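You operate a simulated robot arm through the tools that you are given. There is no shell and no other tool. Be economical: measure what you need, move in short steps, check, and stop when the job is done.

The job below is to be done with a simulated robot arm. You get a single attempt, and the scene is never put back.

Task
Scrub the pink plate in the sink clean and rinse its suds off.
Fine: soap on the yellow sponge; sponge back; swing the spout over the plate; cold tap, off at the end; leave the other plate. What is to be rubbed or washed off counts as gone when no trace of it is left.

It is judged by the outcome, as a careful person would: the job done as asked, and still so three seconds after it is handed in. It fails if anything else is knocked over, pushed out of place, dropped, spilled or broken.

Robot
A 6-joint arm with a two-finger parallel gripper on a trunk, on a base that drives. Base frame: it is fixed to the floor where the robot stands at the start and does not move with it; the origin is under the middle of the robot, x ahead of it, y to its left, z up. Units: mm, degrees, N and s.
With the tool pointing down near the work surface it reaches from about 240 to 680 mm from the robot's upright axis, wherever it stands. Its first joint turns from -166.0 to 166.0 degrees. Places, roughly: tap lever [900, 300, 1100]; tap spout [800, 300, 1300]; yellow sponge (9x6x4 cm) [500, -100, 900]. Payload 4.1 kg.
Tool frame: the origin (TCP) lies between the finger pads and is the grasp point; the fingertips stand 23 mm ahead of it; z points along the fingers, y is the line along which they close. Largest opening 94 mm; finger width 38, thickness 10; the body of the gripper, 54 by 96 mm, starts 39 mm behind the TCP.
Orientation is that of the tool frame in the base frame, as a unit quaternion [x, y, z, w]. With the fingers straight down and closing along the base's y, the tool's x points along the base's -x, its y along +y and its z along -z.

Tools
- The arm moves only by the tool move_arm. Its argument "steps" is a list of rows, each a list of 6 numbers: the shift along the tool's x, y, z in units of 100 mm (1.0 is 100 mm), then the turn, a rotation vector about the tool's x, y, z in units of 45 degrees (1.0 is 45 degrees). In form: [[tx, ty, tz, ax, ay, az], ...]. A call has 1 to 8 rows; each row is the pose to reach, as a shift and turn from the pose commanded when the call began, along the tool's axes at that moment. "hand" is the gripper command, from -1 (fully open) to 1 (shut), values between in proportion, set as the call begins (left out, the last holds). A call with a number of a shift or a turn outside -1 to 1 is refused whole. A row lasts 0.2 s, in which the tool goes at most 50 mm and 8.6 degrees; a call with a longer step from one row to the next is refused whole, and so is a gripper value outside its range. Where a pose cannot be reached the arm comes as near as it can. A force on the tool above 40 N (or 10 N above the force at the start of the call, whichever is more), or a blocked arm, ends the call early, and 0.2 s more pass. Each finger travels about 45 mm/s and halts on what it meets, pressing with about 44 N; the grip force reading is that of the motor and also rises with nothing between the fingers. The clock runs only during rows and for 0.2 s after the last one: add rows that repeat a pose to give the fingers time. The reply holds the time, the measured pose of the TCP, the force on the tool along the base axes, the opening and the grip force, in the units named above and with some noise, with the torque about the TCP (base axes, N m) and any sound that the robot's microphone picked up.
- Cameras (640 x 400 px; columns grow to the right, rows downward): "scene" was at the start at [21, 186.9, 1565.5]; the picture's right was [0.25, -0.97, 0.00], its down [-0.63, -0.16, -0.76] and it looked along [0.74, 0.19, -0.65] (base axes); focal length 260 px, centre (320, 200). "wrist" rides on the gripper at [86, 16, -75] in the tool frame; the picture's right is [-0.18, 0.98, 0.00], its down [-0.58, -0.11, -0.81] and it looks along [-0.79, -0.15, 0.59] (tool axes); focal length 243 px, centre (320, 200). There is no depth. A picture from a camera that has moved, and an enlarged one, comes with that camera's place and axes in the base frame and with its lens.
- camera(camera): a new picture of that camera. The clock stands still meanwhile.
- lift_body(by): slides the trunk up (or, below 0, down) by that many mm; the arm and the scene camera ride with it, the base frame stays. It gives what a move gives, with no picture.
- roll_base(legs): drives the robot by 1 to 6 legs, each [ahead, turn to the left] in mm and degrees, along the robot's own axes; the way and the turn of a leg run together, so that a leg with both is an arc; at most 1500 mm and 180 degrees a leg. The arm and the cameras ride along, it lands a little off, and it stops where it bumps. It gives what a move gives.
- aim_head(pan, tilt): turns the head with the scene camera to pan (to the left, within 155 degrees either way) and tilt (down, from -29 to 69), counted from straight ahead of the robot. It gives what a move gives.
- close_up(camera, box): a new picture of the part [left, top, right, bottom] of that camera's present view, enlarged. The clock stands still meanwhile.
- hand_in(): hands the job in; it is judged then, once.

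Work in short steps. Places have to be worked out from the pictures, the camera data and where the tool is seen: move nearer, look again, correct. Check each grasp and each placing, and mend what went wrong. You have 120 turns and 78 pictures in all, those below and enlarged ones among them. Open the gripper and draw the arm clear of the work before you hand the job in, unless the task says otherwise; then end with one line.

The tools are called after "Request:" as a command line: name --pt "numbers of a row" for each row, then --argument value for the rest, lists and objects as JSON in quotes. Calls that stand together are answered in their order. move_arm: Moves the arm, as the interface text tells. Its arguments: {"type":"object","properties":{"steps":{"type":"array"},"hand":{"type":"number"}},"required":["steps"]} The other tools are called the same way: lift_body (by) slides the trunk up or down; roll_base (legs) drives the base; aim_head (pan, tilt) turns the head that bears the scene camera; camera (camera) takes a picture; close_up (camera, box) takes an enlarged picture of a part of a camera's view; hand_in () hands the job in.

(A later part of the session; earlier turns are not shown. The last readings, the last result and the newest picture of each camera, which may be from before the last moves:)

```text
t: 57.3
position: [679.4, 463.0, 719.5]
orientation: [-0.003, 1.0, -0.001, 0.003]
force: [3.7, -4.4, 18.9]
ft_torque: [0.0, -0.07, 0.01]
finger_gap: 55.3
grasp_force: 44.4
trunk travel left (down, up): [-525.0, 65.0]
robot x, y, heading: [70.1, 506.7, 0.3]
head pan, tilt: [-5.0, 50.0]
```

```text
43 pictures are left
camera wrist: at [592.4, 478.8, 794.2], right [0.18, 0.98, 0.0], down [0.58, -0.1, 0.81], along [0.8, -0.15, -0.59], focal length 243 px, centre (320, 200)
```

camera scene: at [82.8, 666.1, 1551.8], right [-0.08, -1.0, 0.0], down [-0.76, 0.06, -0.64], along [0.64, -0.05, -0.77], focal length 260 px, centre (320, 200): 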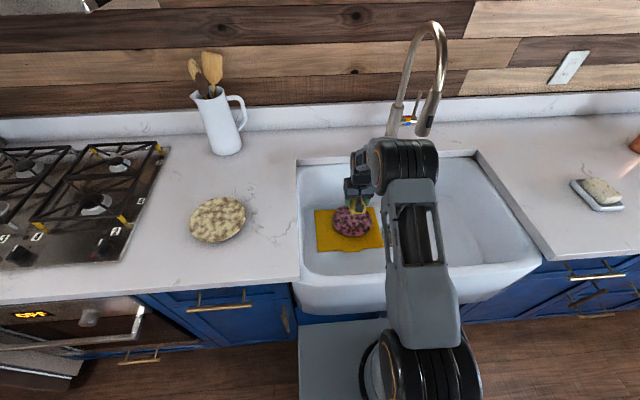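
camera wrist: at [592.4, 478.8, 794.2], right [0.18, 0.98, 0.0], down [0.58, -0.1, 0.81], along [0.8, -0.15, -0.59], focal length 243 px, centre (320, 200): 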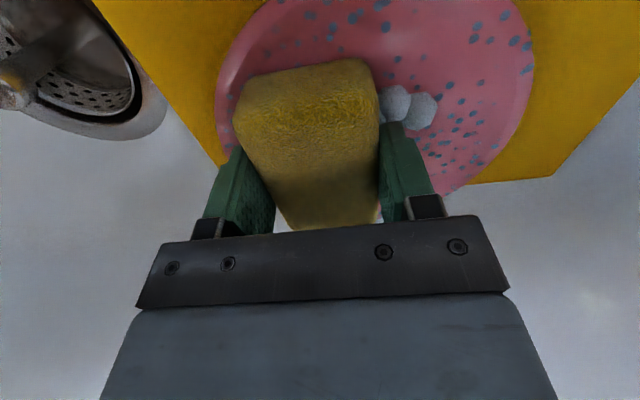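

Suds are growing. Lift 100 mm and back off to inspect the whole plate.

Request:
move_arm --pt "0 0 -0.3 0 0 0" --pt "0.3 0 -0.7 0 0 0" --pt "0.7 0 -1.0 0 0 0" --pt "1.0 0 -1.0 0 0 0"

Request:
close_up --camera "wrist" --box '[100, 0, 540, 240]'

Request:
close_up --camera "scene" --box '[310, 180, 400, 260]'

```text
t: 58.3
position: [578.3, 462.2, 818.1]
orientation: [-0.002, 1.0, -0.002, 0.0]
force: [0.5, -0.7, 0.8]
ft_torque: [0.0, -0.02, 0.01]
finger_gap: 54.8
grasp_force: 43.7
trunk travel left (down, up): [-525.0, 65.0]
robot x, y, heading: [67.5, 509.4, 0.4]
head pan, tilt: [-5.0, 50.0]
```

```text
1.45 times, centred on (320, 120) of wrist
camera zoom: at [491.6, 478.7, 893.3], right [0.18, 0.98, 0.0], down [0.58, -0.1, 0.81], along [0.79, -0.15, -0.59], focal length 353 px, centre (320, 316)
```

zoom: 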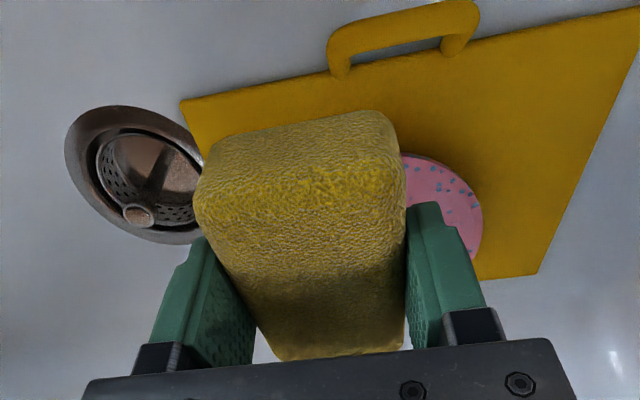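

```text
5.00 times, centred on (355, 220) of scene
camera zoom: at [82.5, 666.1, 1551.7], right [-0.08, -1.0, 0.0], down [-0.76, 0.06, -0.64], along [0.64, -0.05, -0.77], focal length 1302 px, centre (145, 100)
```

zoom: 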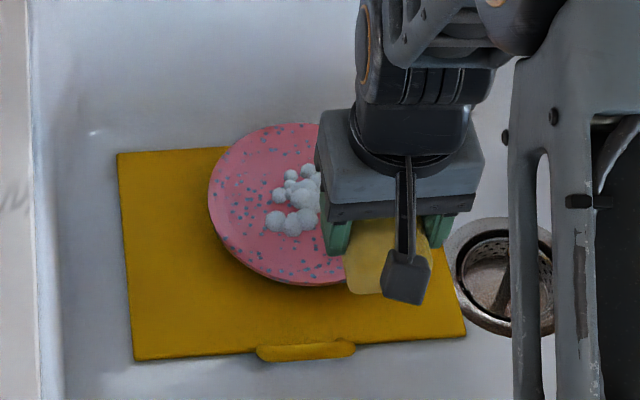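

The blue flecks look like the plate's glaze; a suds mound lies in the middle. Raise and retract to see all of it.

Request:
move_arm --pt "0 0 -0.4 0 0 0" --pt "0.1 0 -0.8 0 0 0" --pt "0.3 0 -1.0 0 0 0"

Request:
move_arm --pt "0.1 0 -0.4 0 0 0" --pt "0.4 0 -0.7 0 0 0" --pt "0.7 0 -0.9 0 0 0" --pt "1.0 0 -1.0 0 0 0"

Request:
close_up --camera "scene" --box '[310, 180, 400, 260]'

```text
t: 59.1
position: [547.4, 464.0, 919.2]
orientation: [-0.003, 1.0, -0.002, 0.0]
force: [0.3, 0.4, 0.2]
ft_torque: [-0.02, 0.02, 0.02]
finger_gap: 54.9
grasp_force: 43.8
trunk travel left (down, up): [-525.0, 65.0]
robot x, y, heading: [64.4, 504.7, 0.1]
head pan, tilt: [-5.0, 50.0]
```

```text
t: 60.1
position: [447.4, 463.1, 1019.3]
orientation: [-0.003, 1.0, -0.002, 0.0]
force: [0.1, 1.3, 0.2]
ft_torque: [0.0, 0.04, 0.03]
finger_gap: 55.0
grasp_force: 43.5
trunk travel left (down, up): [-525.0, 65.0]
robot x, y, heading: [64.6, 508.1, 0.2]
head pan, tilt: [-5.0, 50.0]
```

```text
5.00 times, centred on (355, 220) of scene
camera zoom: at [82.3, 666.1, 1551.7], right [-0.08, -1.0, 0.0], down [-0.76, 0.06, -0.64], along [0.64, -0.05, -0.77], focal length 1302 px, centre (145, 100)
```

zoom: 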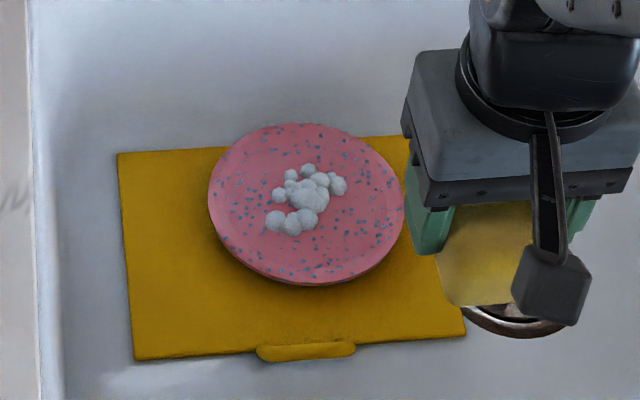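

The plate shows only suds and its own flecks. Now drive to y≈250, from where the sponge's place and the tap are both reachable.

Request:
move_arm --pt "0.1 0 -0.4 0 0 0" --pt "0.2 0 -0.6 0 0 0"

Request:
roll_base --legs '[[-110, 0], [0, -90], [256, 0], [0, 90], [105, 0]]'

Request:
aim_head --pan -30 --tilt 50

Request:
camera --camera "scene"

```text
t: 60.7
position: [427.8, 460.8, 1078.4]
orientation: [-0.002, 1.0, -0.002, 0.001]
force: [-0.1, 0.0, -0.1]
ft_torque: [-0.01, -0.04, -0.01]
finger_gap: 55.1
grasp_force: 44.5
trunk travel left (down, up): [-525.0, 65.0]
robot x, y, heading: [68.0, 509.2, 0.1]
head pan, tilt: [-5.0, 50.0]
```

```text
t: 71.8
position: [422.7, 202.0, 1078.4]
orientation: [0.003, 1.0, -0.002, 0.0]
force: [-0.4, 1.1, 0.8]
ft_torque: [-0.03, 0.01, 0.02]
finger_gap: 54.8
grasp_force: 44.1
trunk travel left (down, up): [-525.0, 65.0]
robot x, y, heading: [64.0, 250.2, -0.2]
head pan, tilt: [-5.0, 50.0]
```

```text
t: 72.6
position: [423.9, 200.8, 1079.5]
orientation: [0.003, 1.0, -0.002, 0.0]
force: [-0.2, 0.6, 0.9]
ft_torque: [0.0, 0.01, 0.01]
finger_gap: 54.6
grasp_force: 44.2
trunk travel left (down, up): [-525.0, 65.0]
robot x, y, heading: [60.6, 248.3, -0.2]
head pan, tilt: [-30.0, 50.0]
```

```text
39 pictures are left
camera scene: at [68.9, 376.4, 1551.8], right [-0.5, -0.86, 0.0], down [-0.66, 0.39, -0.64], along [0.56, -0.32, -0.77], focal length 260 px, centre (320, 200)
```

scene: 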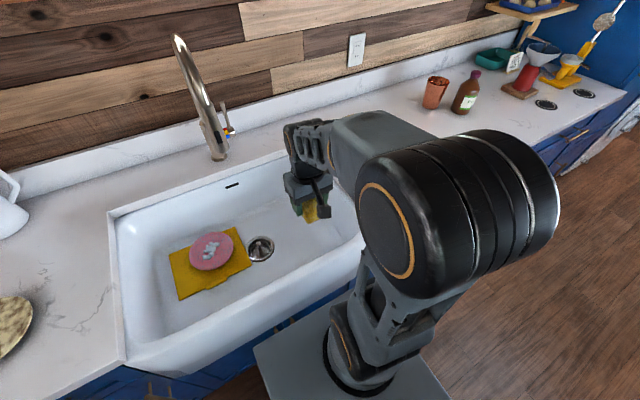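

Carry the sponge to its old place at (481,-93), at z≈1010 first.

Request:
move_arm --pt "-0.1 -0.4 0 0 0 0" --pt "-0.15 -0.8 0 0 0 0" --pt "-0.2 -0.98 0 0 0 0"

Request:
move_arm --pt "-0.1 -0.4 0 0 0 0" --pt "-0.15 -0.8 0 0 0 0" --pt "-0.2 -0.98 0 0 0 0"

Request:
move_arm --pt "-0.1 -0.4 0.1 0 0 0" --pt "-0.15 -0.8 0.4 0 0 0" --pt "-0.17 -0.98 0.75 0 0 0"

Request:
camera --camera "wrist"

```text
t: 73.4
position: [442.3, 103.3, 1079.9]
orientation: [0.001, 1.0, -0.002, -0.001]
force: [0.4, -0.2, -1.0]
ft_torque: [0.02, 0.01, 0.01]
finger_gap: 55.0
grasp_force: 43.5
trunk travel left (down, up): [-525.0, 65.0]
robot x, y, heading: [62.9, 247.6, -0.3]
head pan, tilt: [-30.0, 50.0]
```

```text
t: 74.2
position: [461.8, 4.8, 1081.0]
orientation: [0.003, 1.0, -0.002, 0.0]
force: [0.7, -0.3, -0.9]
ft_torque: [-0.01, 0.02, -0.02]
finger_gap: 55.0
grasp_force: 44.0
trunk travel left (down, up): [-525.0, 65.0]
robot x, y, heading: [60.2, 248.9, -0.6]
head pan, tilt: [-30.0, 50.0]
```

```text
refused: row 2 steps farther than a row can; nothing moved
```

```text
38 pictures are left
camera wrist: at [375.6, 20.7, 1155.1], right [0.19, 0.98, 0.0], down [0.58, -0.11, 0.81], along [0.79, -0.15, -0.59], focal length 243 px, centre (320, 200)
```

wrist: 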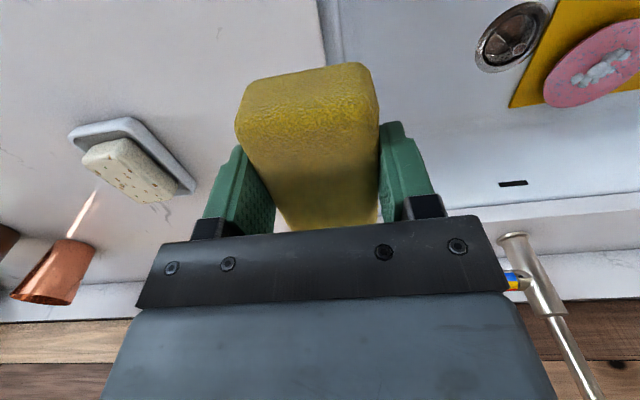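

Position agrees with the soap dish landmark. Continue with smaller rows.

Request:
move_arm --pt "-0.1 -0.35 0.1 0 0 0" --pt "-0.15 -0.7 0.3 0 0 0" --pt "-0.19 -0.98 0.6 0 0 0" --pt "-0.19 -0.98 0.9 0 0 0"

Request:
move_arm --pt "0 0 0.2 0 0 0" --pt "0 0 0.28 0 0 0" --pt "0 0 0.32 0 0 0" --pt "0 0 0.35 0 0 0"

```text
t: 75.2
position: [480.3, -94.8, 991.1]
orientation: [0.003, 1.0, -0.002, 0.0]
force: [0.6, -0.5, 0.2]
ft_torque: [0.02, -0.02, -0.03]
finger_gap: 54.8
grasp_force: 43.8
trunk travel left (down, up): [-525.0, 65.0]
robot x, y, heading: [60.9, 246.1, 0.1]
head pan, tilt: [-30.0, 50.0]
```

```text
t: 76.2
position: [479.5, -95.0, 955.1]
orientation: [0.003, 1.0, -0.002, 0.0]
force: [0.3, -0.3, -1.1]
ft_torque: [0.01, 0.0, 0.01]
finger_gap: 55.2
grasp_force: 44.6
trunk travel left (down, up): [-525.0, 65.0]
robot x, y, heading: [62.5, 249.9, -0.3]
head pan, tilt: [-30.0, 50.0]
```

Almost at the grasp height; press down a couple of mm to touch, then open and rise.

Request:
move_arm --pt "0 0 0.01 0 0 0" --pt "0 0 0.02 0 0 0"

Request:
move_arm --hand -1 --pt "0 0 0 0 0 0" --pt "0 0 0 0 0 0" --pt "0 0 0 0 0 0" --pt "0 0 0 0 0 0" --pt "0 0 0 0 0 0"

Request:
move_arm --pt "0 0 -0.3 0 0 0" --pt "0 0 -0.7 0 0 0" --pt "0 0 -1.0 0 0 0"

Request:
camera --camera "wrist"

```text
t: 76.8
position: [480.8, -93.9, 954.4]
orientation: [0.003, 1.0, -0.002, 0.0]
force: [-0.1, 0.1, -1.1]
ft_torque: [-0.02, -0.02, -0.03]
finger_gap: 54.9
grasp_force: 43.6
trunk travel left (down, up): [-525.0, 65.0]
robot x, y, heading: [62.8, 246.8, -0.1]
head pan, tilt: [-30.0, 50.0]
```

```text
t: 78.0
position: [479.9, -93.9, 953.9]
orientation: [0.001, 1.0, -0.002, 0.0]
force: [-0.8, -1.1, 0.0]
ft_torque: [0.02, -0.03, 0.01]
finger_gap: 93.9
grasp_force: 0.0
trunk travel left (down, up): [-525.0, 65.0]
robot x, y, heading: [63.0, 247.0, -0.3]
head pan, tilt: [-30.0, 50.0]
```

```text
t: 78.8
position: [480.6, -93.9, 1054.8]
orientation: [0.002, 1.0, -0.003, 0.0]
force: [0.6, -0.1, 0.4]
ft_torque: [-0.01, -0.04, -0.01]
finger_gap: 93.7
grasp_force: 0.2
trunk travel left (down, up): [-525.0, 65.0]
robot x, y, heading: [61.6, 245.2, -0.2]
head pan, tilt: [-30.0, 50.0]
```

```text
37 pictures are left
camera wrist: at [393.5, -77.0, 1128.4], right [0.19, 0.98, 0.0], down [0.58, -0.11, 0.81], along [0.79, -0.15, -0.59], focal length 243 px, centre (320, 200)
```

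wrist: 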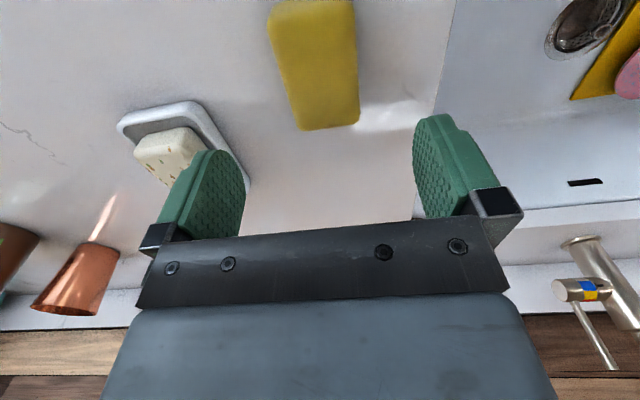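

Sponge is back in place. Now look closely at the tap (arm is out of the way).

Request:
aim_head --pan 0 --tilt 28

Request:
camera --camera "scene"

```text
t: 79.8
position: [480.4, -93.2, 1053.8]
orientation: [0.003, 1.0, -0.002, 0.0]
force: [0.0, -0.6, -0.1]
ft_torque: [-0.04, 0.03, 0.0]
finger_gap: 94.0
grasp_force: 0.1
trunk travel left (down, up): [-525.0, 65.0]
robot x, y, heading: [57.1, 253.5, -0.2]
head pan, tilt: [0.0, 28.0]
```

```text
36 pictures are left
camera scene: at [93.5, 414.5, 1584.4], right [-0.01, -1.0, 0.0], down [-0.47, 0.0, -0.88], along [0.88, -0.01, -0.47], focal length 260 px, centre (320, 200)
```

scene: 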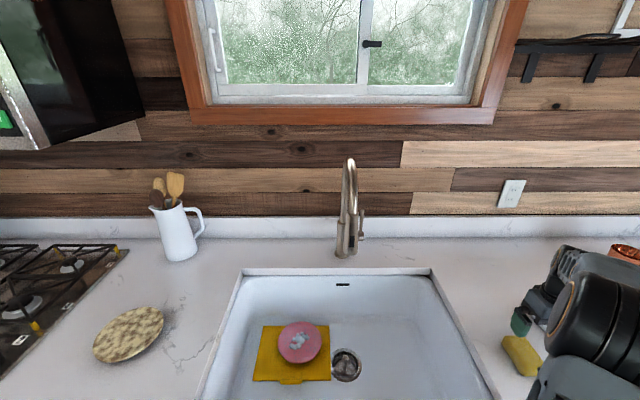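

Request:
close_up --camera "scene" --box '[310, 145, 390, 270]'

```text
3.20 times, centred on (350, 208) of scene
camera zoom: at [93.5, 414.5, 1584.4], right [-0.01, -1.0, 0.0], down [-0.47, 0.0, -0.88], along [0.88, -0.01, -0.47], focal length 833 px, centre (224, 176)
```

zoom: 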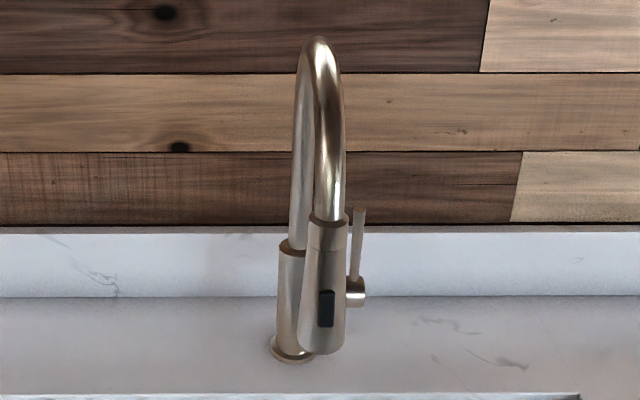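

Tap: lever rod ≈(884,259), z 1020–1118, on a boss pointing to -y; nozzle tip ≈(672,322,1098). I go nearer with the wrist camera on the right side of the spout to read the coloured collar.

Request:
move_arm --pt "-0.1 0.4 -0.1 0 0 0" --pt "-0.2 0.8 -0.3 0 0 0" --pt "-0.3 1.0 -0.6 0 0 0"

Request:
move_arm --pt "-0.3 0.35 0 0 0 0" --pt "-0.6 0.7 0 0 0 0" --pt "-0.9 0.9 0 0 0 0"

Request:
move_arm --pt "-0.3 0.3 0 0 0 0" --pt "-0.6 0.6 0 0 0 0" --pt "-0.9 0.75 0 0 0 0"

Request:
camera --camera "wrist"

```text
t: 80.6
position: [510.6, 6.4, 1112.6]
orientation: [0.002, 1.0, -0.002, 0.0]
force: [0.0, 0.4, -0.1]
ft_torque: [0.0, 0.01, -0.02]
finger_gap: 94.3
grasp_force: 0.0
trunk travel left (down, up): [-525.0, 65.0]
robot x, y, heading: [59.7, 251.1, -0.4]
head pan, tilt: [0.0, 28.0]
```

```text
t: 81.4
position: [600.2, 96.1, 1113.0]
orientation: [0.002, 1.0, -0.002, 0.0]
force: [0.5, 0.0, 0.1]
ft_torque: [-0.01, 0.0, -0.03]
finger_gap: 94.3
grasp_force: 0.1
trunk travel left (down, up): [-525.0, 65.0]
robot x, y, heading: [61.3, 250.0, -0.2]
head pan, tilt: [0.0, 28.0]
```

```text
t: 82.2
position: [691.0, 169.7, 1110.4]
orientation: [0.003, 1.0, -0.002, -0.001]
force: [0.0, -0.2, 0.2]
ft_torque: [0.01, 0.04, -0.03]
finger_gap: 93.9
grasp_force: 0.0
trunk travel left (down, up): [-525.0, 65.0]
robot x, y, heading: [61.4, 246.5, -0.2]
head pan, tilt: [0.0, 28.0]
```

```text
34 pictures are left
camera wrist: at [604.5, 186.5, 1186.0], right [0.19, 0.98, 0.0], down [0.58, -0.11, 0.81], along [0.79, -0.15, -0.59], focal length 243 px, centre (320, 200)
```

wrist: 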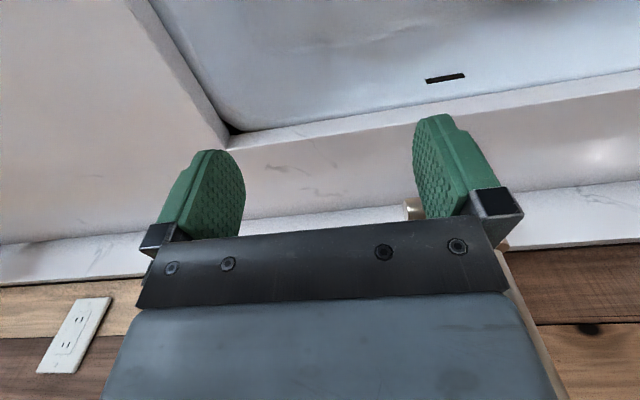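

The gripper hides the lever; shift right 130 mm and a bit up so the lever comes into the free right part of the picture.

Request:
move_arm --pt "0 -0.4 -0.1 0 0 0" --pt "0 -0.8 -0.2 0 0 0" --pt "0 -1.0 -0.5 0 0 0"

Request:
move_arm --pt "0 -0.4 0 0 0 0"

Request:
close_up --camera "wrist" --box '[480, 130, 640, 260]'

```text
t: 83.0
position: [690.9, 70.6, 1161.9]
orientation: [0.002, 1.0, -0.002, -0.001]
force: [-0.6, 0.6, -0.1]
ft_torque: [0.03, -0.02, 0.01]
finger_gap: 94.0
grasp_force: 0.1
trunk travel left (down, up): [-525.0, 65.0]
robot x, y, heading: [61.5, 249.3, -0.2]
head pan, tilt: [0.0, 28.0]
```

```text
t: 83.4
position: [684.5, 32.4, 1162.3]
orientation: [0.003, 1.0, -0.002, -0.001]
force: [-0.5, 0.1, 0.3]
ft_torque: [-0.03, -0.02, 0.01]
finger_gap: 93.7
grasp_force: 0.0
out of reach, approached as far as the arm can: row 1
trunk travel left (down, up): [-525.0, 65.0]
robot x, y, heading: [61.9, 249.6, -0.3]
head pan, tilt: [0.0, 28.0]
```

```text
3.08 times, centred on (560, 195) of wrist
camera zoom: at [598.4, 48.6, 1236.4], right [0.19, 0.98, 0.0], down [0.58, -0.11, 0.81], along [0.79, -0.16, -0.59], focal length 746 px, centre (-418, 215)
```

zoom: 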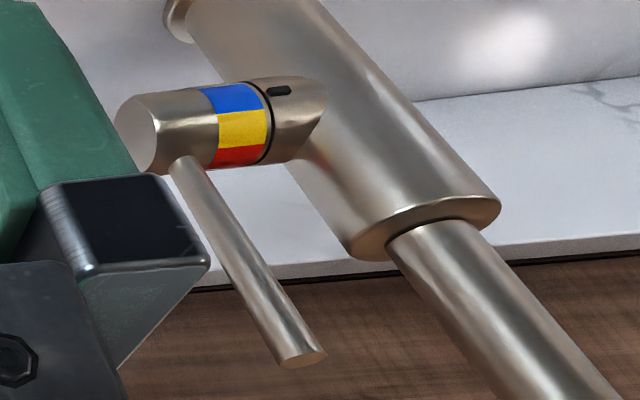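

Clear: a fixed index mark on the body, and on the handle blue, then yellow, then red above it — pulling the lever toward the robot brings blue (cold) to the mark first. I retreat and turn the tool horizontal to swing the spout and grip the lever.

Request:
move_arm --pt "0.4 0.1 0 0 0 0" --pt "0.8 0.3 0 0 0 0" --pt "1.0 0.6 0 0 0 0" --pt "1.0 1.0 0 0 0 0"

Request:
move_arm --pt "0.4 0.2 0 0 0 0" --pt "0.8 0.5 0 0 0 0" --pt "1.0 0.8 0 0 0 0"

Request:
move_arm --pt "0 0 0 0 -0.17 0" --pt "0 0 0 0 -0.34 0" --pt "0 0 0 0 -0.51 0" --pt "0 0 0 0 -0.68 0" --pt "0 0 0 0 -0.85 0" --pt "0 0 0 0 -1.0 0"

Request:
move_arm --pt "0 0 0 0 -0.17 0" --pt "0 0 0 0 -0.34 0" --pt "0 0 0 0 -0.51 0" --pt "0 0 0 0 -0.68 0" --pt "0 0 0 0 -0.85 0" --pt "0 0 0 0 -1.0 0"

Request:
camera --camera "scene"

Request:
camera --camera "wrist"

```text
t: 84.4
position: [586.8, 133.8, 1160.0]
orientation: [0.003, 1.0, -0.003, 0.0]
force: [-0.1, 0.2, 0.3]
ft_torque: [0.0, 0.01, 0.05]
finger_gap: 94.2
grasp_force: 0.0
trunk travel left (down, up): [-525.0, 65.0]
robot x, y, heading: [60.1, 248.7, -0.4]
head pan, tilt: [0.0, 28.0]
```

```text
t: 85.2
position: [486.9, 213.2, 1161.3]
orientation: [0.003, 1.0, -0.001, 0.0]
force: [-1.1, 0.5, 0.5]
ft_torque: [0.0, 0.03, -0.01]
finger_gap: 93.9
grasp_force: 0.1
trunk travel left (down, up): [-525.0, 65.0]
robot x, y, heading: [63.9, 249.1, -0.2]
head pan, tilt: [0.0, 28.0]
```

```text
t: 86.6
position: [486.7, 212.1, 1161.4]
orientation: [0.002, 0.923, -0.003, 0.384]
force: [-0.2, -0.2, -0.3]
ft_torque: [0.0, -0.01, -0.02]
finger_gap: 94.0
grasp_force: 0.1
trunk travel left (down, up): [-525.0, 65.0]
robot x, y, heading: [61.8, 250.0, -0.2]
head pan, tilt: [0.0, 28.0]
```

```text
t: 88.0
position: [537.8, 197.0, 1176.5]
orientation: [-0.001, 0.707, -0.001, 0.707]
force: [0.3, 0.2, -0.1]
ft_torque: [0.01, -0.02, 0.03]
finger_gap: 94.0
grasp_force: 0.1
out of reach, approached as far as the arm can: row 2, 3, 4, 5, 6
trunk travel left (down, up): [-525.0, 65.0]
robot x, y, heading: [63.1, 246.0, -0.3]
head pan, tilt: [0.0, 28.0]
```

```text
32 pictures are left
camera scene: at [94.6, 414.2, 1584.5], right [-0.01, -1.0, 0.0], down [-0.47, 0.0, -0.88], along [0.88, 0.0, -0.47], focal length 260 px, centre (320, 200)
```

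scene: 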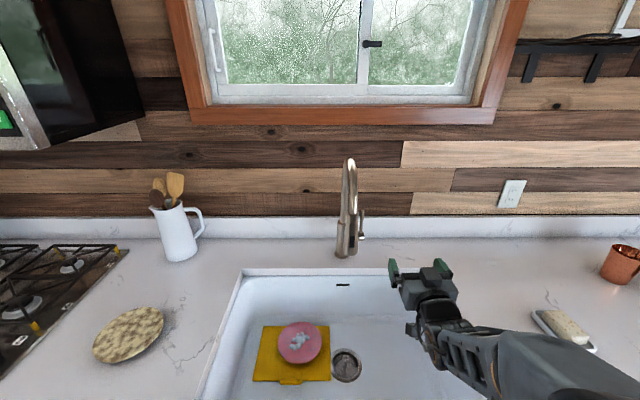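

```text
31 pictures are left
camera wrist: at [463.3, 212.5, 1089.3], right [0.0, 0.98, 0.18], down [-0.81, -0.11, 0.58], along [0.59, -0.15, 0.79], focal length 243 px, centre (320, 200)
```

wrist: 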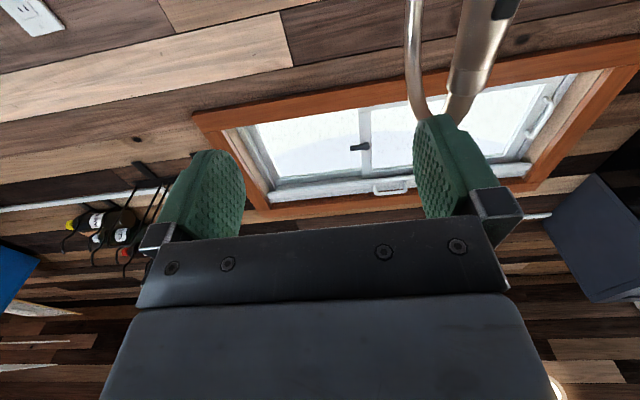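

Tool is horizontal (tool z = +x, x = down). Align with the nozzle: y→320, z→1140, staying short of it.

Request:
move_arm --pt "0.1 0.35 0 0 0 0" --pt "0.2 0.7 0 0 0 0" --pt "0.36 1.0 0 0 0 0"

Request:
move_arm --pt "0 0.23 0 0 0 0" --pt "0 0.23 0.3 0 0 0"

Request:
camera --camera "wrist"

Request:
close_up --camera "scene" --box '[280, 145, 440, 345]'

```text
t: 88.8
position: [536.5, 197.9, 1175.1]
orientation: [-0.001, 0.707, -0.002, 0.707]
force: [0.0, 0.1, 0.5]
ft_torque: [-0.02, -0.01, 0.0]
finger_gap: 94.0
grasp_force: 0.1
out of reach, approached as far as the arm can: row 1, 2, 3
trunk travel left (down, up): [-525.0, 65.0]
robot x, y, heading: [61.6, 253.2, -0.2]
head pan, tilt: [0.0, 28.0]
```

```text
t: 89.4
position: [560.0, 193.5, 1170.8]
orientation: [-0.003, 0.708, 0.0, 0.706]
force: [-0.2, 0.3, 0.4]
ft_torque: [-0.02, -0.02, 0.01]
finger_gap: 94.2
grasp_force: 0.0
out of reach, approached as far as the arm can: row 1, 2
trunk travel left (down, up): [-525.0, 65.0]
robot x, y, heading: [62.8, 250.4, -0.3]
head pan, tilt: [0.0, 28.0]
```

```text
30 pictures are left
camera wrist: at [486.4, 208.8, 1084.9], right [-0.01, 0.98, 0.18], down [-0.8, -0.11, 0.58], along [0.59, -0.14, 0.79], focal length 243 px, centre (320, 200)
```

wrist: 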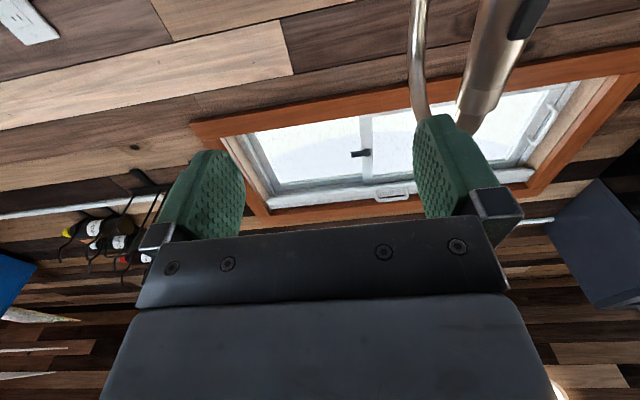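

```text
2.00 times, centred on (360, 245) of scene
camera zoom: at [94.0, 414.6, 1584.5], right [-0.01, -1.0, 0.0], down [-0.47, 0.0, -0.88], along [0.88, 0.0, -0.47], focal length 521 px, centre (240, 110)
```

zoom: 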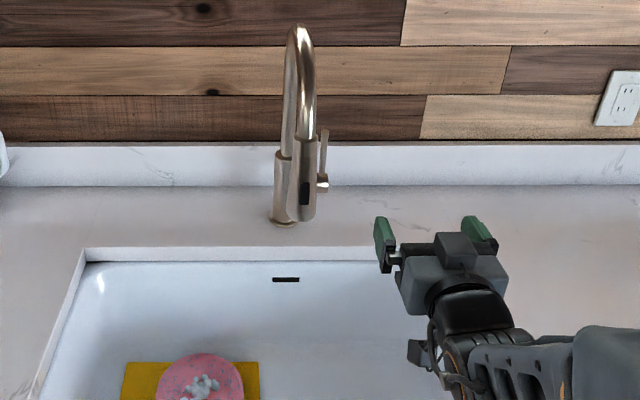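

Too close in for the horizontal tool there; instead I go forward on the right side of the nozzle and push it leftward with the left finger. First forward to x≈680, z≈1140.

Request:
move_arm --pt "0 0 0.3 0 0 0" --pt "0.1 0 0.6 0 0 0" --pt "0.3 0 0.9 0 0 0"

```text
t: 90.2
position: [646.9, 173.8, 1139.0]
orientation: [-0.004, 0.708, 0.001, 0.706]
force: [-0.7, -0.9, 0.5]
ft_torque: [0.02, 0.02, -0.06]
finger_gap: 93.7
grasp_force: 0.0
out of reach, approached as far as the arm can: row 1, 2, 3
trunk travel left (down, up): [-525.0, 65.0]
robot x, y, heading: [60.9, 248.5, -0.3]
head pan, tilt: [0.0, 28.0]
```

It follows with a y drift. Continue forward a little and correct y to see if it tracks.

Request:
move_arm --pt "0 0.1 0.2 0 0 0" --pt "0 0.2 0.35 0 0 0"

Request:
camera --camera "wrist"

Request:
close_up --camera "scene" --box '[280, 145, 480, 345]'

```text
t: 90.8
position: [677.8, 171.7, 1138.4]
orientation: [-0.005, 0.708, 0.002, 0.706]
force: [0.0, -1.1, -0.1]
ft_torque: [-0.03, 0.01, 0.01]
finger_gap: 93.9
grasp_force: 0.1
out of reach, approached as far as the arm can: row 1, 2
trunk travel left (down, up): [-525.0, 65.0]
robot x, y, heading: [62.4, 248.3, -0.3]
head pan, tilt: [0.0, 28.0]
```

```text
28 pictures are left
camera wrist: at [603.2, 186.4, 1052.8], right [-0.01, 0.98, 0.18], down [-0.8, -0.12, 0.58], along [0.6, -0.14, 0.79], focal length 243 px, centre (320, 200)
```

wrist: 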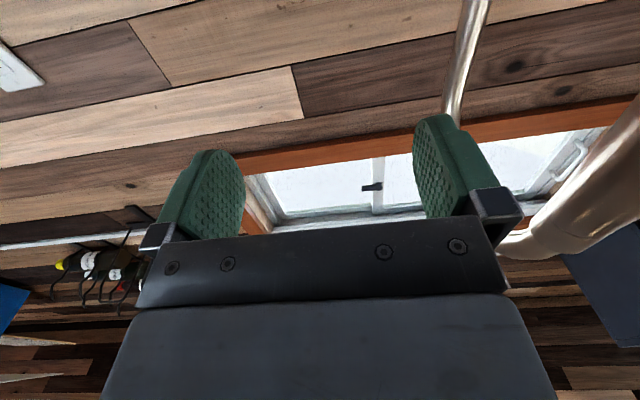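

```text
2.00 times, centred on (380, 245) of scene
camera zoom: at [94.1, 414.6, 1584.5], right [-0.01, -1.0, 0.0], down [-0.47, 0.0, -0.88], along [0.88, 0.0, -0.47], focal length 521 px, centre (200, 110)
```

zoom: 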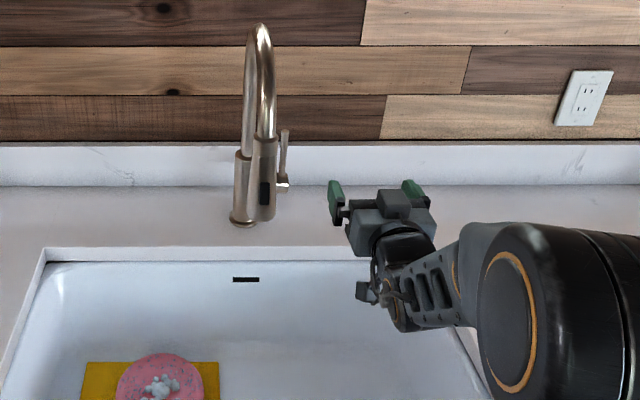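

The fully level tool is at a wrist limit here, so I pitch it to 45° down, which tracked well, and use that for pushing.

Request:
move_arm --pt "0 0 0 0 0.17 0" --pt "0 0 0 0 0.34 0" --pt "0 0 0 0 0.51 0" --pt "0 0 0 0 0.68 0" --pt "0 0 0 0 0.85 0" --pt "0 0 0 0 1.0 0"

Request:
camera --camera "scene"

```text
t: 92.2
position: [678.8, 178.6, 1139.7]
orientation: [-0.001, 0.912, 0.019, 0.41]
force: [-0.4, -2.4, -0.9]
ft_torque: [0.03, -0.06, 0.1]
finger_gap: 93.9
grasp_force: 0.1
out of reach, approached as far as the arm can: row 5, 6
trunk travel left (down, up): [-525.0, 65.0]
robot x, y, heading: [60.8, 245.1, -0.3]
head pan, tilt: [0.0, 28.0]
```

```text
26 pictures are left
camera scene: at [93.9, 414.8, 1584.4], right [-0.01, -1.0, 0.0], down [-0.47, 0.0, -0.88], along [0.88, 0.0, -0.47], focal length 260 px, centre (320, 200)
```

scene: 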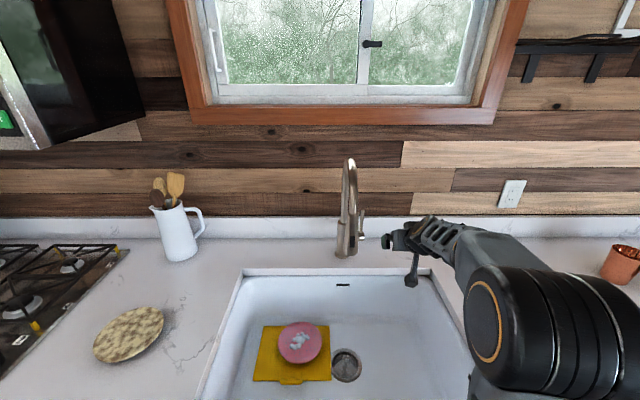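

Something is still at a limit; I go back to tool-down here (reachable earlier) and push with the open left finger instead.

Request:
move_arm --pt "0 0 0 0 0.18 0" --pt "0 0 0 0 0.36 0" --pt "0 0 0 0 0.54 0" --pt "0 0 0 0 0.72 0" --pt "0 0 0 0 0.9 0" --pt "0 0 0 0 1.0 0"

Request:
move_arm --pt "0 0 0 0 0 0"

```text
t: 93.6
position: [677.8, 176.7, 1138.2]
orientation: [-0.01, 1.0, 0.007, 0.025]
force: [0.1, -0.5, -0.7]
ft_torque: [-0.01, 0.04, 0.0]
finger_gap: 93.7
grasp_force: 0.1
trunk travel left (down, up): [-525.0, 65.0]
robot x, y, heading: [61.8, 247.7, -0.2]
head pan, tilt: [0.0, 28.0]
```

```text
t: 94.0
position: [678.3, 176.8, 1138.3]
orientation: [-0.01, 1.0, 0.007, 0.027]
force: [0.3, 0.8, -0.4]
ft_torque: [0.0, 0.02, -0.03]
finger_gap: 94.0
grasp_force: 0.0
trunk travel left (down, up): [-525.0, 65.0]
robot x, y, heading: [62.9, 249.7, -0.6]
head pan, tilt: [0.0, 28.0]
```

Tool-down again at (678,177,1138). Lower slightly and move left until the open left finger meets the nozzle.

Request:
move_arm --pt "0.03 0.2 0.1 0 -0.06 0" --pt "0.05 0.4 0.13 0 -0.06 0" --pt "0.05 0.6 0.13 0 -0.06 0" --pt "0.05 0.78 0.13 0 -0.06 0"

Request:
close_up --camera "scene" --box '[280, 145, 440, 285]'

Request:
camera --camera "wrist"

```text
t: 95.0
position: [672.1, 254.3, 1126.4]
orientation: [-0.01, 0.999, 0.008, 0.051]
force: [-0.8, -1.1, -1.0]
ft_torque: [-0.05, -0.03, 0.0]
finger_gap: 93.2
grasp_force: 0.0
trunk travel left (down, up): [-525.0, 65.0]
robot x, y, heading: [59.8, 249.6, -0.5]
head pan, tilt: [0.0, 28.0]
```

```text
2.86 times, centred on (360, 215) of scene
camera zoom: at [93.6, 414.8, 1584.4], right [-0.01, -1.0, 0.0], down [-0.47, 0.0, -0.88], along [0.88, -0.01, -0.47], focal length 744 px, centre (206, 157)
```

zoom: 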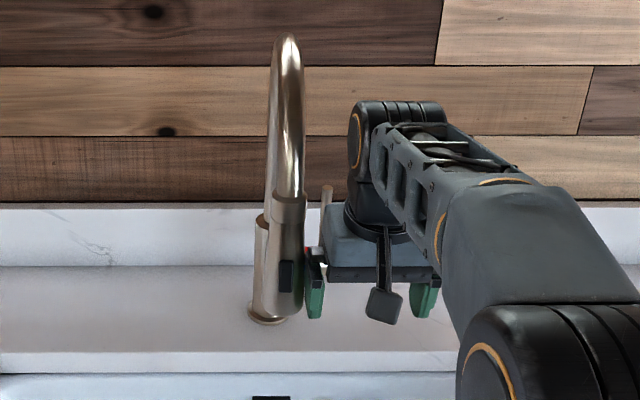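

```text
24 pictures are left
camera wrist: at [577.9, 268.0, 1192.7], right [0.16, 0.99, 0.03], down [0.5, -0.11, 0.86], along [0.85, -0.12, -0.51], focal length 243 px, centre (320, 200)
```

wrist: 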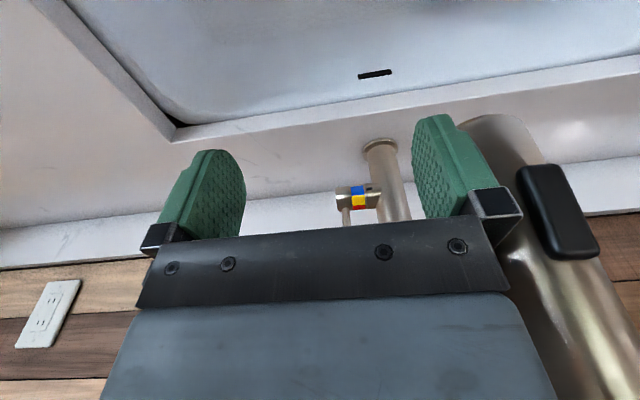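

The finger is at the nozzle. Push left along the spout's arc in small steps.

Request:
move_arm --pt "-0.01 0.12 0 0 0 0" --pt "-0.02 0.24 0 0 0 0" --pt "-0.04 0.36 0 0 0 0" --pt "-0.06 0.48 0 0 0 0" --pt "-0.1 0.6 0 0 0 0" --pt "-0.13 0.7 0 0 0 0"

Request:
close_up --camera "scene" --box '[240, 145, 440, 345]'

```text
t: 96.4
position: [683.3, 326.0, 1130.5]
orientation: [-0.01, 0.999, 0.007, 0.052]
force: [0.3, -1.9, -0.7]
ft_torque: [0.01, -0.02, 0.0]
finger_gap: 93.3
grasp_force: 0.0
trunk travel left (down, up): [-525.0, 65.0]
robot x, y, heading: [64.5, 248.2, -0.0]
head pan, tilt: [0.0, 28.0]
```

```text
2.00 times, centred on (340, 245) of scene
camera zoom: at [93.6, 414.6, 1584.5], right [-0.01, -1.0, 0.0], down [-0.47, 0.0, -0.88], along [0.88, 0.0, -0.47], focal length 521 px, centre (280, 110)
```

zoom: 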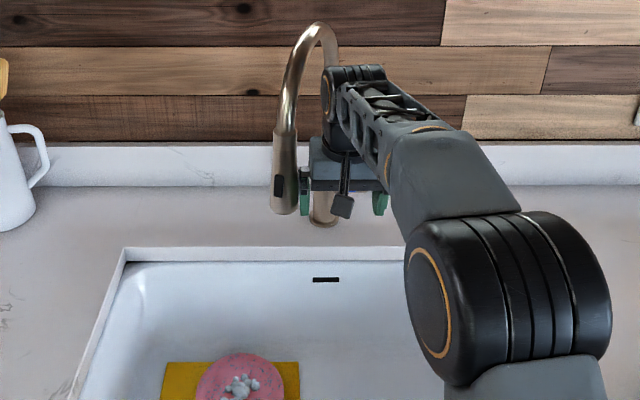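

Swinging freely; nozzle now ≈(690,410). Continue to about 38°.

Request:
move_arm --pt "-0.07 0.12 0 0 0 0" --pt "-0.14 0.24 0 0 0 0" --pt "-0.22 0.36 0 0 0 0" --pt "-0.29 0.46 0 0 0 0" --pt "-0.34 0.54 0 0 0 0"

Request:
close_up --camera "scene" --box '[240, 145, 440, 385]'

```text
t: 97.6
position: [715.9, 380.3, 1133.9]
orientation: [-0.01, 0.999, 0.008, 0.05]
force: [0.8, -2.1, -0.5]
ft_torque: [-0.09, 0.02, -0.05]
finger_gap: 92.9
grasp_force: 0.0
trunk travel left (down, up): [-525.0, 65.0]
robot x, y, heading: [61.6, 250.8, -0.2]
head pan, tilt: [0.0, 28.0]
```

```text
1.67 times, centred on (340, 265) of scene
camera zoom: at [93.7, 414.5, 1584.5], right [-0.01, -1.0, 0.0], down [-0.47, 0.0, -0.88], along [0.88, 0.0, -0.47], focal length 434 px, centre (287, 92)
```

zoom: 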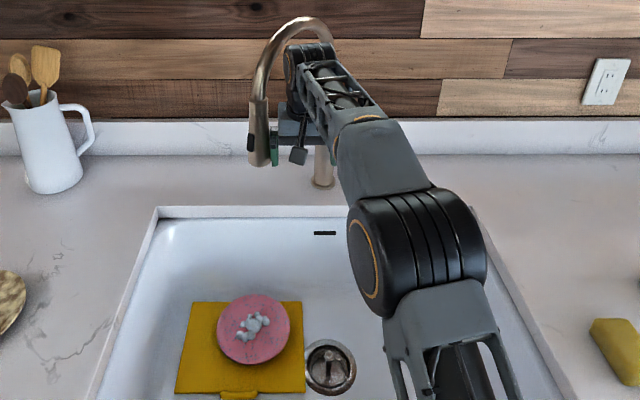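

Nozzle tip is now ≈(733,468), aimed over the plate. Back off to the right and up, narrowing the gripper for the lever.

Request:
move_arm --hand 0.05 --pt "0 -0.35 0 0 0 0" --pt "0.1 -0.7 -0.2 0 0 0" --pt "0.2 -1.0 -0.5 0 0 0" --pt "0.2 -1.0 -0.8 0 0 0"

Request:
move_arm --pt "0 -0.2 0 0 -0.17 0" --pt "0 -0.2 0 0 -0.34 0" --pt "0 -0.2 0 0 -0.51 0" --pt "0 -0.2 0 0 -0.68 0" --pt "0 -0.2 0 0 -0.8 0"

```text
t: 98.6
position: [689.8, 276.9, 1208.4]
orientation: [-0.01, 0.999, 0.007, 0.051]
force: [0.4, 0.2, 0.7]
ft_torque: [0.0, 0.03, 0.02]
finger_gap: 44.7
grasp_force: 0.1
trunk travel left (down, up): [-525.0, 65.0]
robot x, y, heading: [61.6, 248.1, -0.2]
head pan, tilt: [0.0, 28.0]
```

```text
t: 99.8
position: [690.3, 257.3, 1208.5]
orientation: [-0.007, 0.934, 0.01, 0.358]
force: [0.1, 0.2, 0.1]
ft_torque: [0.02, 0.0, 0.01]
finger_gap: 44.4
grasp_force: 0.1
trunk travel left (down, up): [-525.0, 65.0]
robot x, y, heading: [61.3, 250.6, -0.1]
head pan, tilt: [0.0, 28.0]
```

42° pitch is fine. Advance halfway toward the lever along a line to (840,259,1150).

Request:
move_arm --pt "-0.18 0 0.36 0 0 0" --pt "-0.363 0 0.718 0 0 0"

Request:
camera --camera "wrist"

Request:
close_up --camera "scene" --box '[280, 145, 440, 285]'

```text
t: 100.4
position: [767.6, 260.4, 1179.4]
orientation: [-0.008, 0.934, 0.011, 0.356]
force: [0.2, 0.0, -1.3]
ft_torque: [0.0, 0.03, 0.01]
finger_gap: 44.6
grasp_force: 0.1
trunk travel left (down, up): [-525.0, 65.0]
robot x, y, heading: [60.0, 249.7, -0.4]
head pan, tilt: [0.0, 28.0]
```

```text
21 pictures are left
camera wrist: at [652.0, 274.6, 1177.1], right [0.12, 0.98, 0.14], down [-0.1, -0.13, 0.99], along [0.99, -0.13, 0.09], focal length 243 px, centre (320, 200)
```

wrist: 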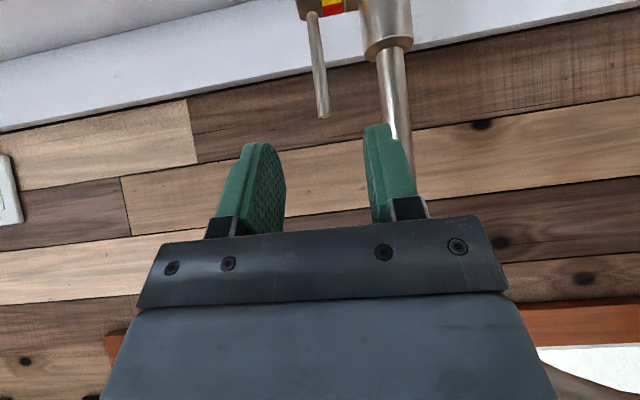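

```text
2.86 times, centred on (360, 215) of scene
camera zoom: at [94.5, 414.7, 1584.4], right [-0.01, -1.0, 0.0], down [-0.47, 0.0, -0.88], along [0.88, 0.0, -0.47], focal length 744 px, centre (206, 157)
```

zoom: 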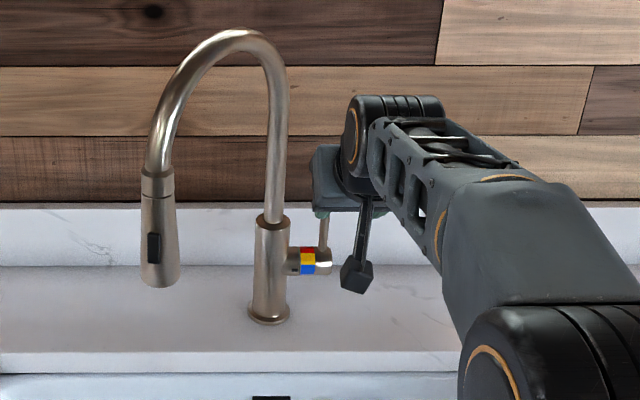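

The rod is centred between the fingers (rod x≈884, y≈257, top z≈1119). Advance to put the pads around its top.

Request:
move_arm --pt "-0.09 0 0.42 0 0 0" --pt "-0.185 -0.02 0.84 0 0 0"

Request:
move_arm --pt "-0.08 0 0.24 0 0 0" --pt "-0.166 0 0.473 0 0 0"

Request:
camera --camera "wrist"

```text
t: 101.0
position: [837.7, 261.1, 1127.7]
orientation: [-0.008, 0.934, 0.011, 0.357]
force: [-0.7, 0.3, -0.7]
ft_torque: [0.05, 0.02, 0.03]
finger_gap: 44.8
grasp_force: 0.1
trunk travel left (down, up): [-525.0, 65.0]
robot x, y, heading: [60.6, 250.5, -0.2]
head pan, tilt: [0.0, 28.0]
```

```text
t: 101.6
position: [877.5, 261.2, 1104.3]
orientation: [-0.007, 0.934, 0.01, 0.356]
force: [0.7, -0.3, -0.9]
ft_torque: [-0.01, 0.0, 0.01]
finger_gap: 44.6
grasp_force: 0.1
out of reach, approached as far as the arm can: row 2
trunk travel left (down, up): [-525.0, 65.0]
robot x, y, heading: [61.1, 250.8, -0.5]
head pan, tilt: [0.0, 28.0]
```

```text
19 pictures are left
camera wrist: at [762.3, 275.0, 1102.4], right [0.12, 0.98, 0.14], down [-0.1, -0.13, 0.99], along [0.99, -0.13, 0.08], focal length 243 px, centre (320, 200)
```

wrist: 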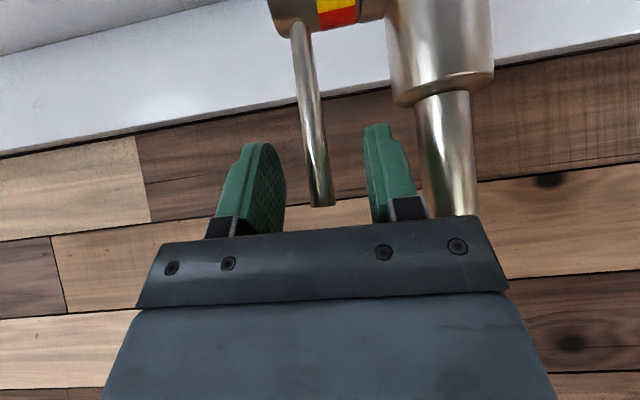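

Rod sits between the pads. Close on it.

Request:
move_arm --hand 1 --pt "0 -0.03 0 0 0 0" --pt "0 -0.03 0 0 0 0" --pt "0 -0.03 0 0 0 0" --pt "0 -0.03 0 0 0 0"

```text
t: 102.6
position: [877.0, 258.4, 1105.0]
orientation: [-0.007, 0.934, 0.01, 0.356]
force: [-1.2, -0.9, -1.2]
ft_torque: [-0.09, 0.11, -0.05]
finger_gap: 12.7
grasp_force: 44.6
trunk travel left (down, up): [-525.0, 65.0]
robot x, y, heading: [65.8, 248.2, -0.4]
head pan, tilt: [0.0, 28.0]
```

Gripped. Pull the lever toward the robot by about 15° and check the band and for water.

Request:
move_arm --pt "0.064 0 -0.05 0 0 0" --pt "0.128 0 -0.097 0 0 0" --pt "0.2 0 -0.135 0 0 0"

Request:
camera --camera "scene"

Request:
close_up --camera "wrist" --box '[220, 0, 420, 130]'

```text
t: 103.4
position: [853.3, 257.9, 1101.6]
orientation: [-0.007, 0.934, 0.01, 0.358]
force: [11.3, 0.1, 4.5]
ft_torque: [0.01, -1.32, -0.05]
finger_gap: 12.9
grasp_force: 44.9
trunk travel left (down, up): [-525.0, 65.0]
robot x, y, heading: [59.1, 252.1, -0.7]
head pan, tilt: [0.0, 28.0]
```

```text
18 pictures are left
camera scene: at [94.7, 414.6, 1584.5], right [-0.01, -1.0, 0.0], down [-0.47, 0.0, -0.88], along [0.88, 0.0, -0.47], focal length 260 px, centre (320, 200)
```

scene: 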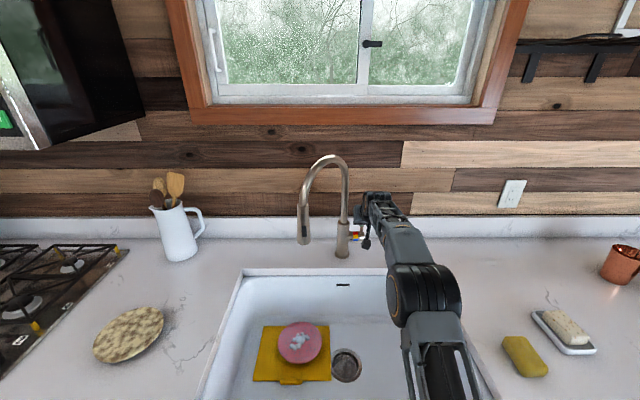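

```text
3.08 times, centred on (320, 65) of wrist
camera zoom: at [739.2, 271.1, 1100.3], right [0.12, 0.98, 0.14], down [-0.1, -0.13, 0.99], along [0.99, -0.13, 0.09], focal length 746 px, centre (320, 615)
```

zoom: 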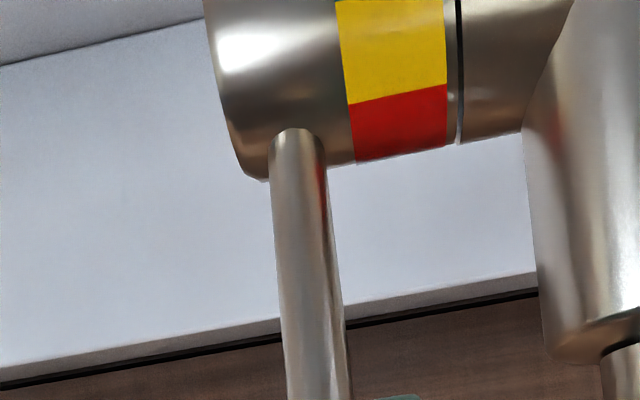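

No water yet. Pull a further ~12°.

Request:
move_arm --pt "0.1 0 -0.04 0 0 0" --pt "0.198 0 -0.075 0 0 0" --pt "0.198 0 -0.075 0 0 0"

Request:
close_up --camera "scene" --box '[240, 145, 440, 385]'

```text
t: 104.2
position: [833.2, 255.8, 1094.7]
orientation: [-0.008, 0.933, 0.01, 0.359]
force: [9.2, 0.0, 10.9]
ft_torque: [0.02, -1.53, -0.04]
finger_gap: 12.7
grasp_force: 44.8
trunk travel left (down, up): [-525.0, 65.0]
robot x, y, heading: [60.0, 250.3, -0.6]
head pan, tilt: [0.0, 28.0]
```

```text
1.67 times, centred on (340, 265) of scene
camera zoom: at [93.5, 414.6, 1584.5], right [-0.01, -1.0, 0.0], down [-0.47, 0.0, -0.88], along [0.88, 0.0, -0.47], focal length 434 px, centre (287, 92)
```

zoom: 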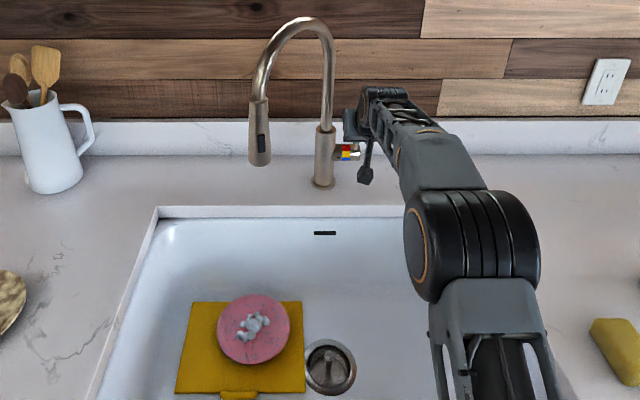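

Still no visible stream. Check the collar's rotation.

Request:
close_up --camera "scene" --box '[330, 215, 380, 250]'

Request:
camera --camera "wrist"

```text
11.43 times, centred on (355, 232) of scene
camera zoom: at [93.5, 414.6, 1584.5], right [-0.01, -1.0, 0.0], down [-0.47, 0.0, -0.88], along [0.88, 0.0, -0.47], focal length 2976 px, centre (-80, -171)
```

zoom: 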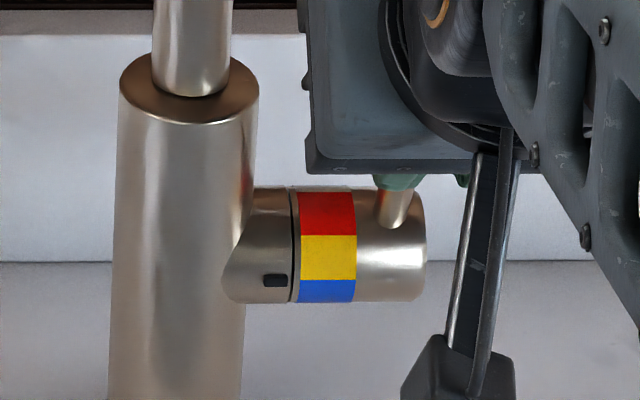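

```text
14 pictures are left
camera wrist: at [718.6, 271.0, 1093.1], right [0.12, 0.98, 0.14], down [-0.1, -0.13, 0.99], along [0.99, -0.13, 0.09], focal length 243 px, centre (320, 200)
```

wrist: 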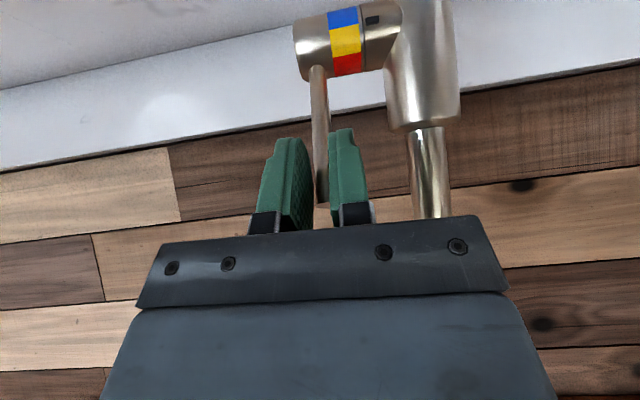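

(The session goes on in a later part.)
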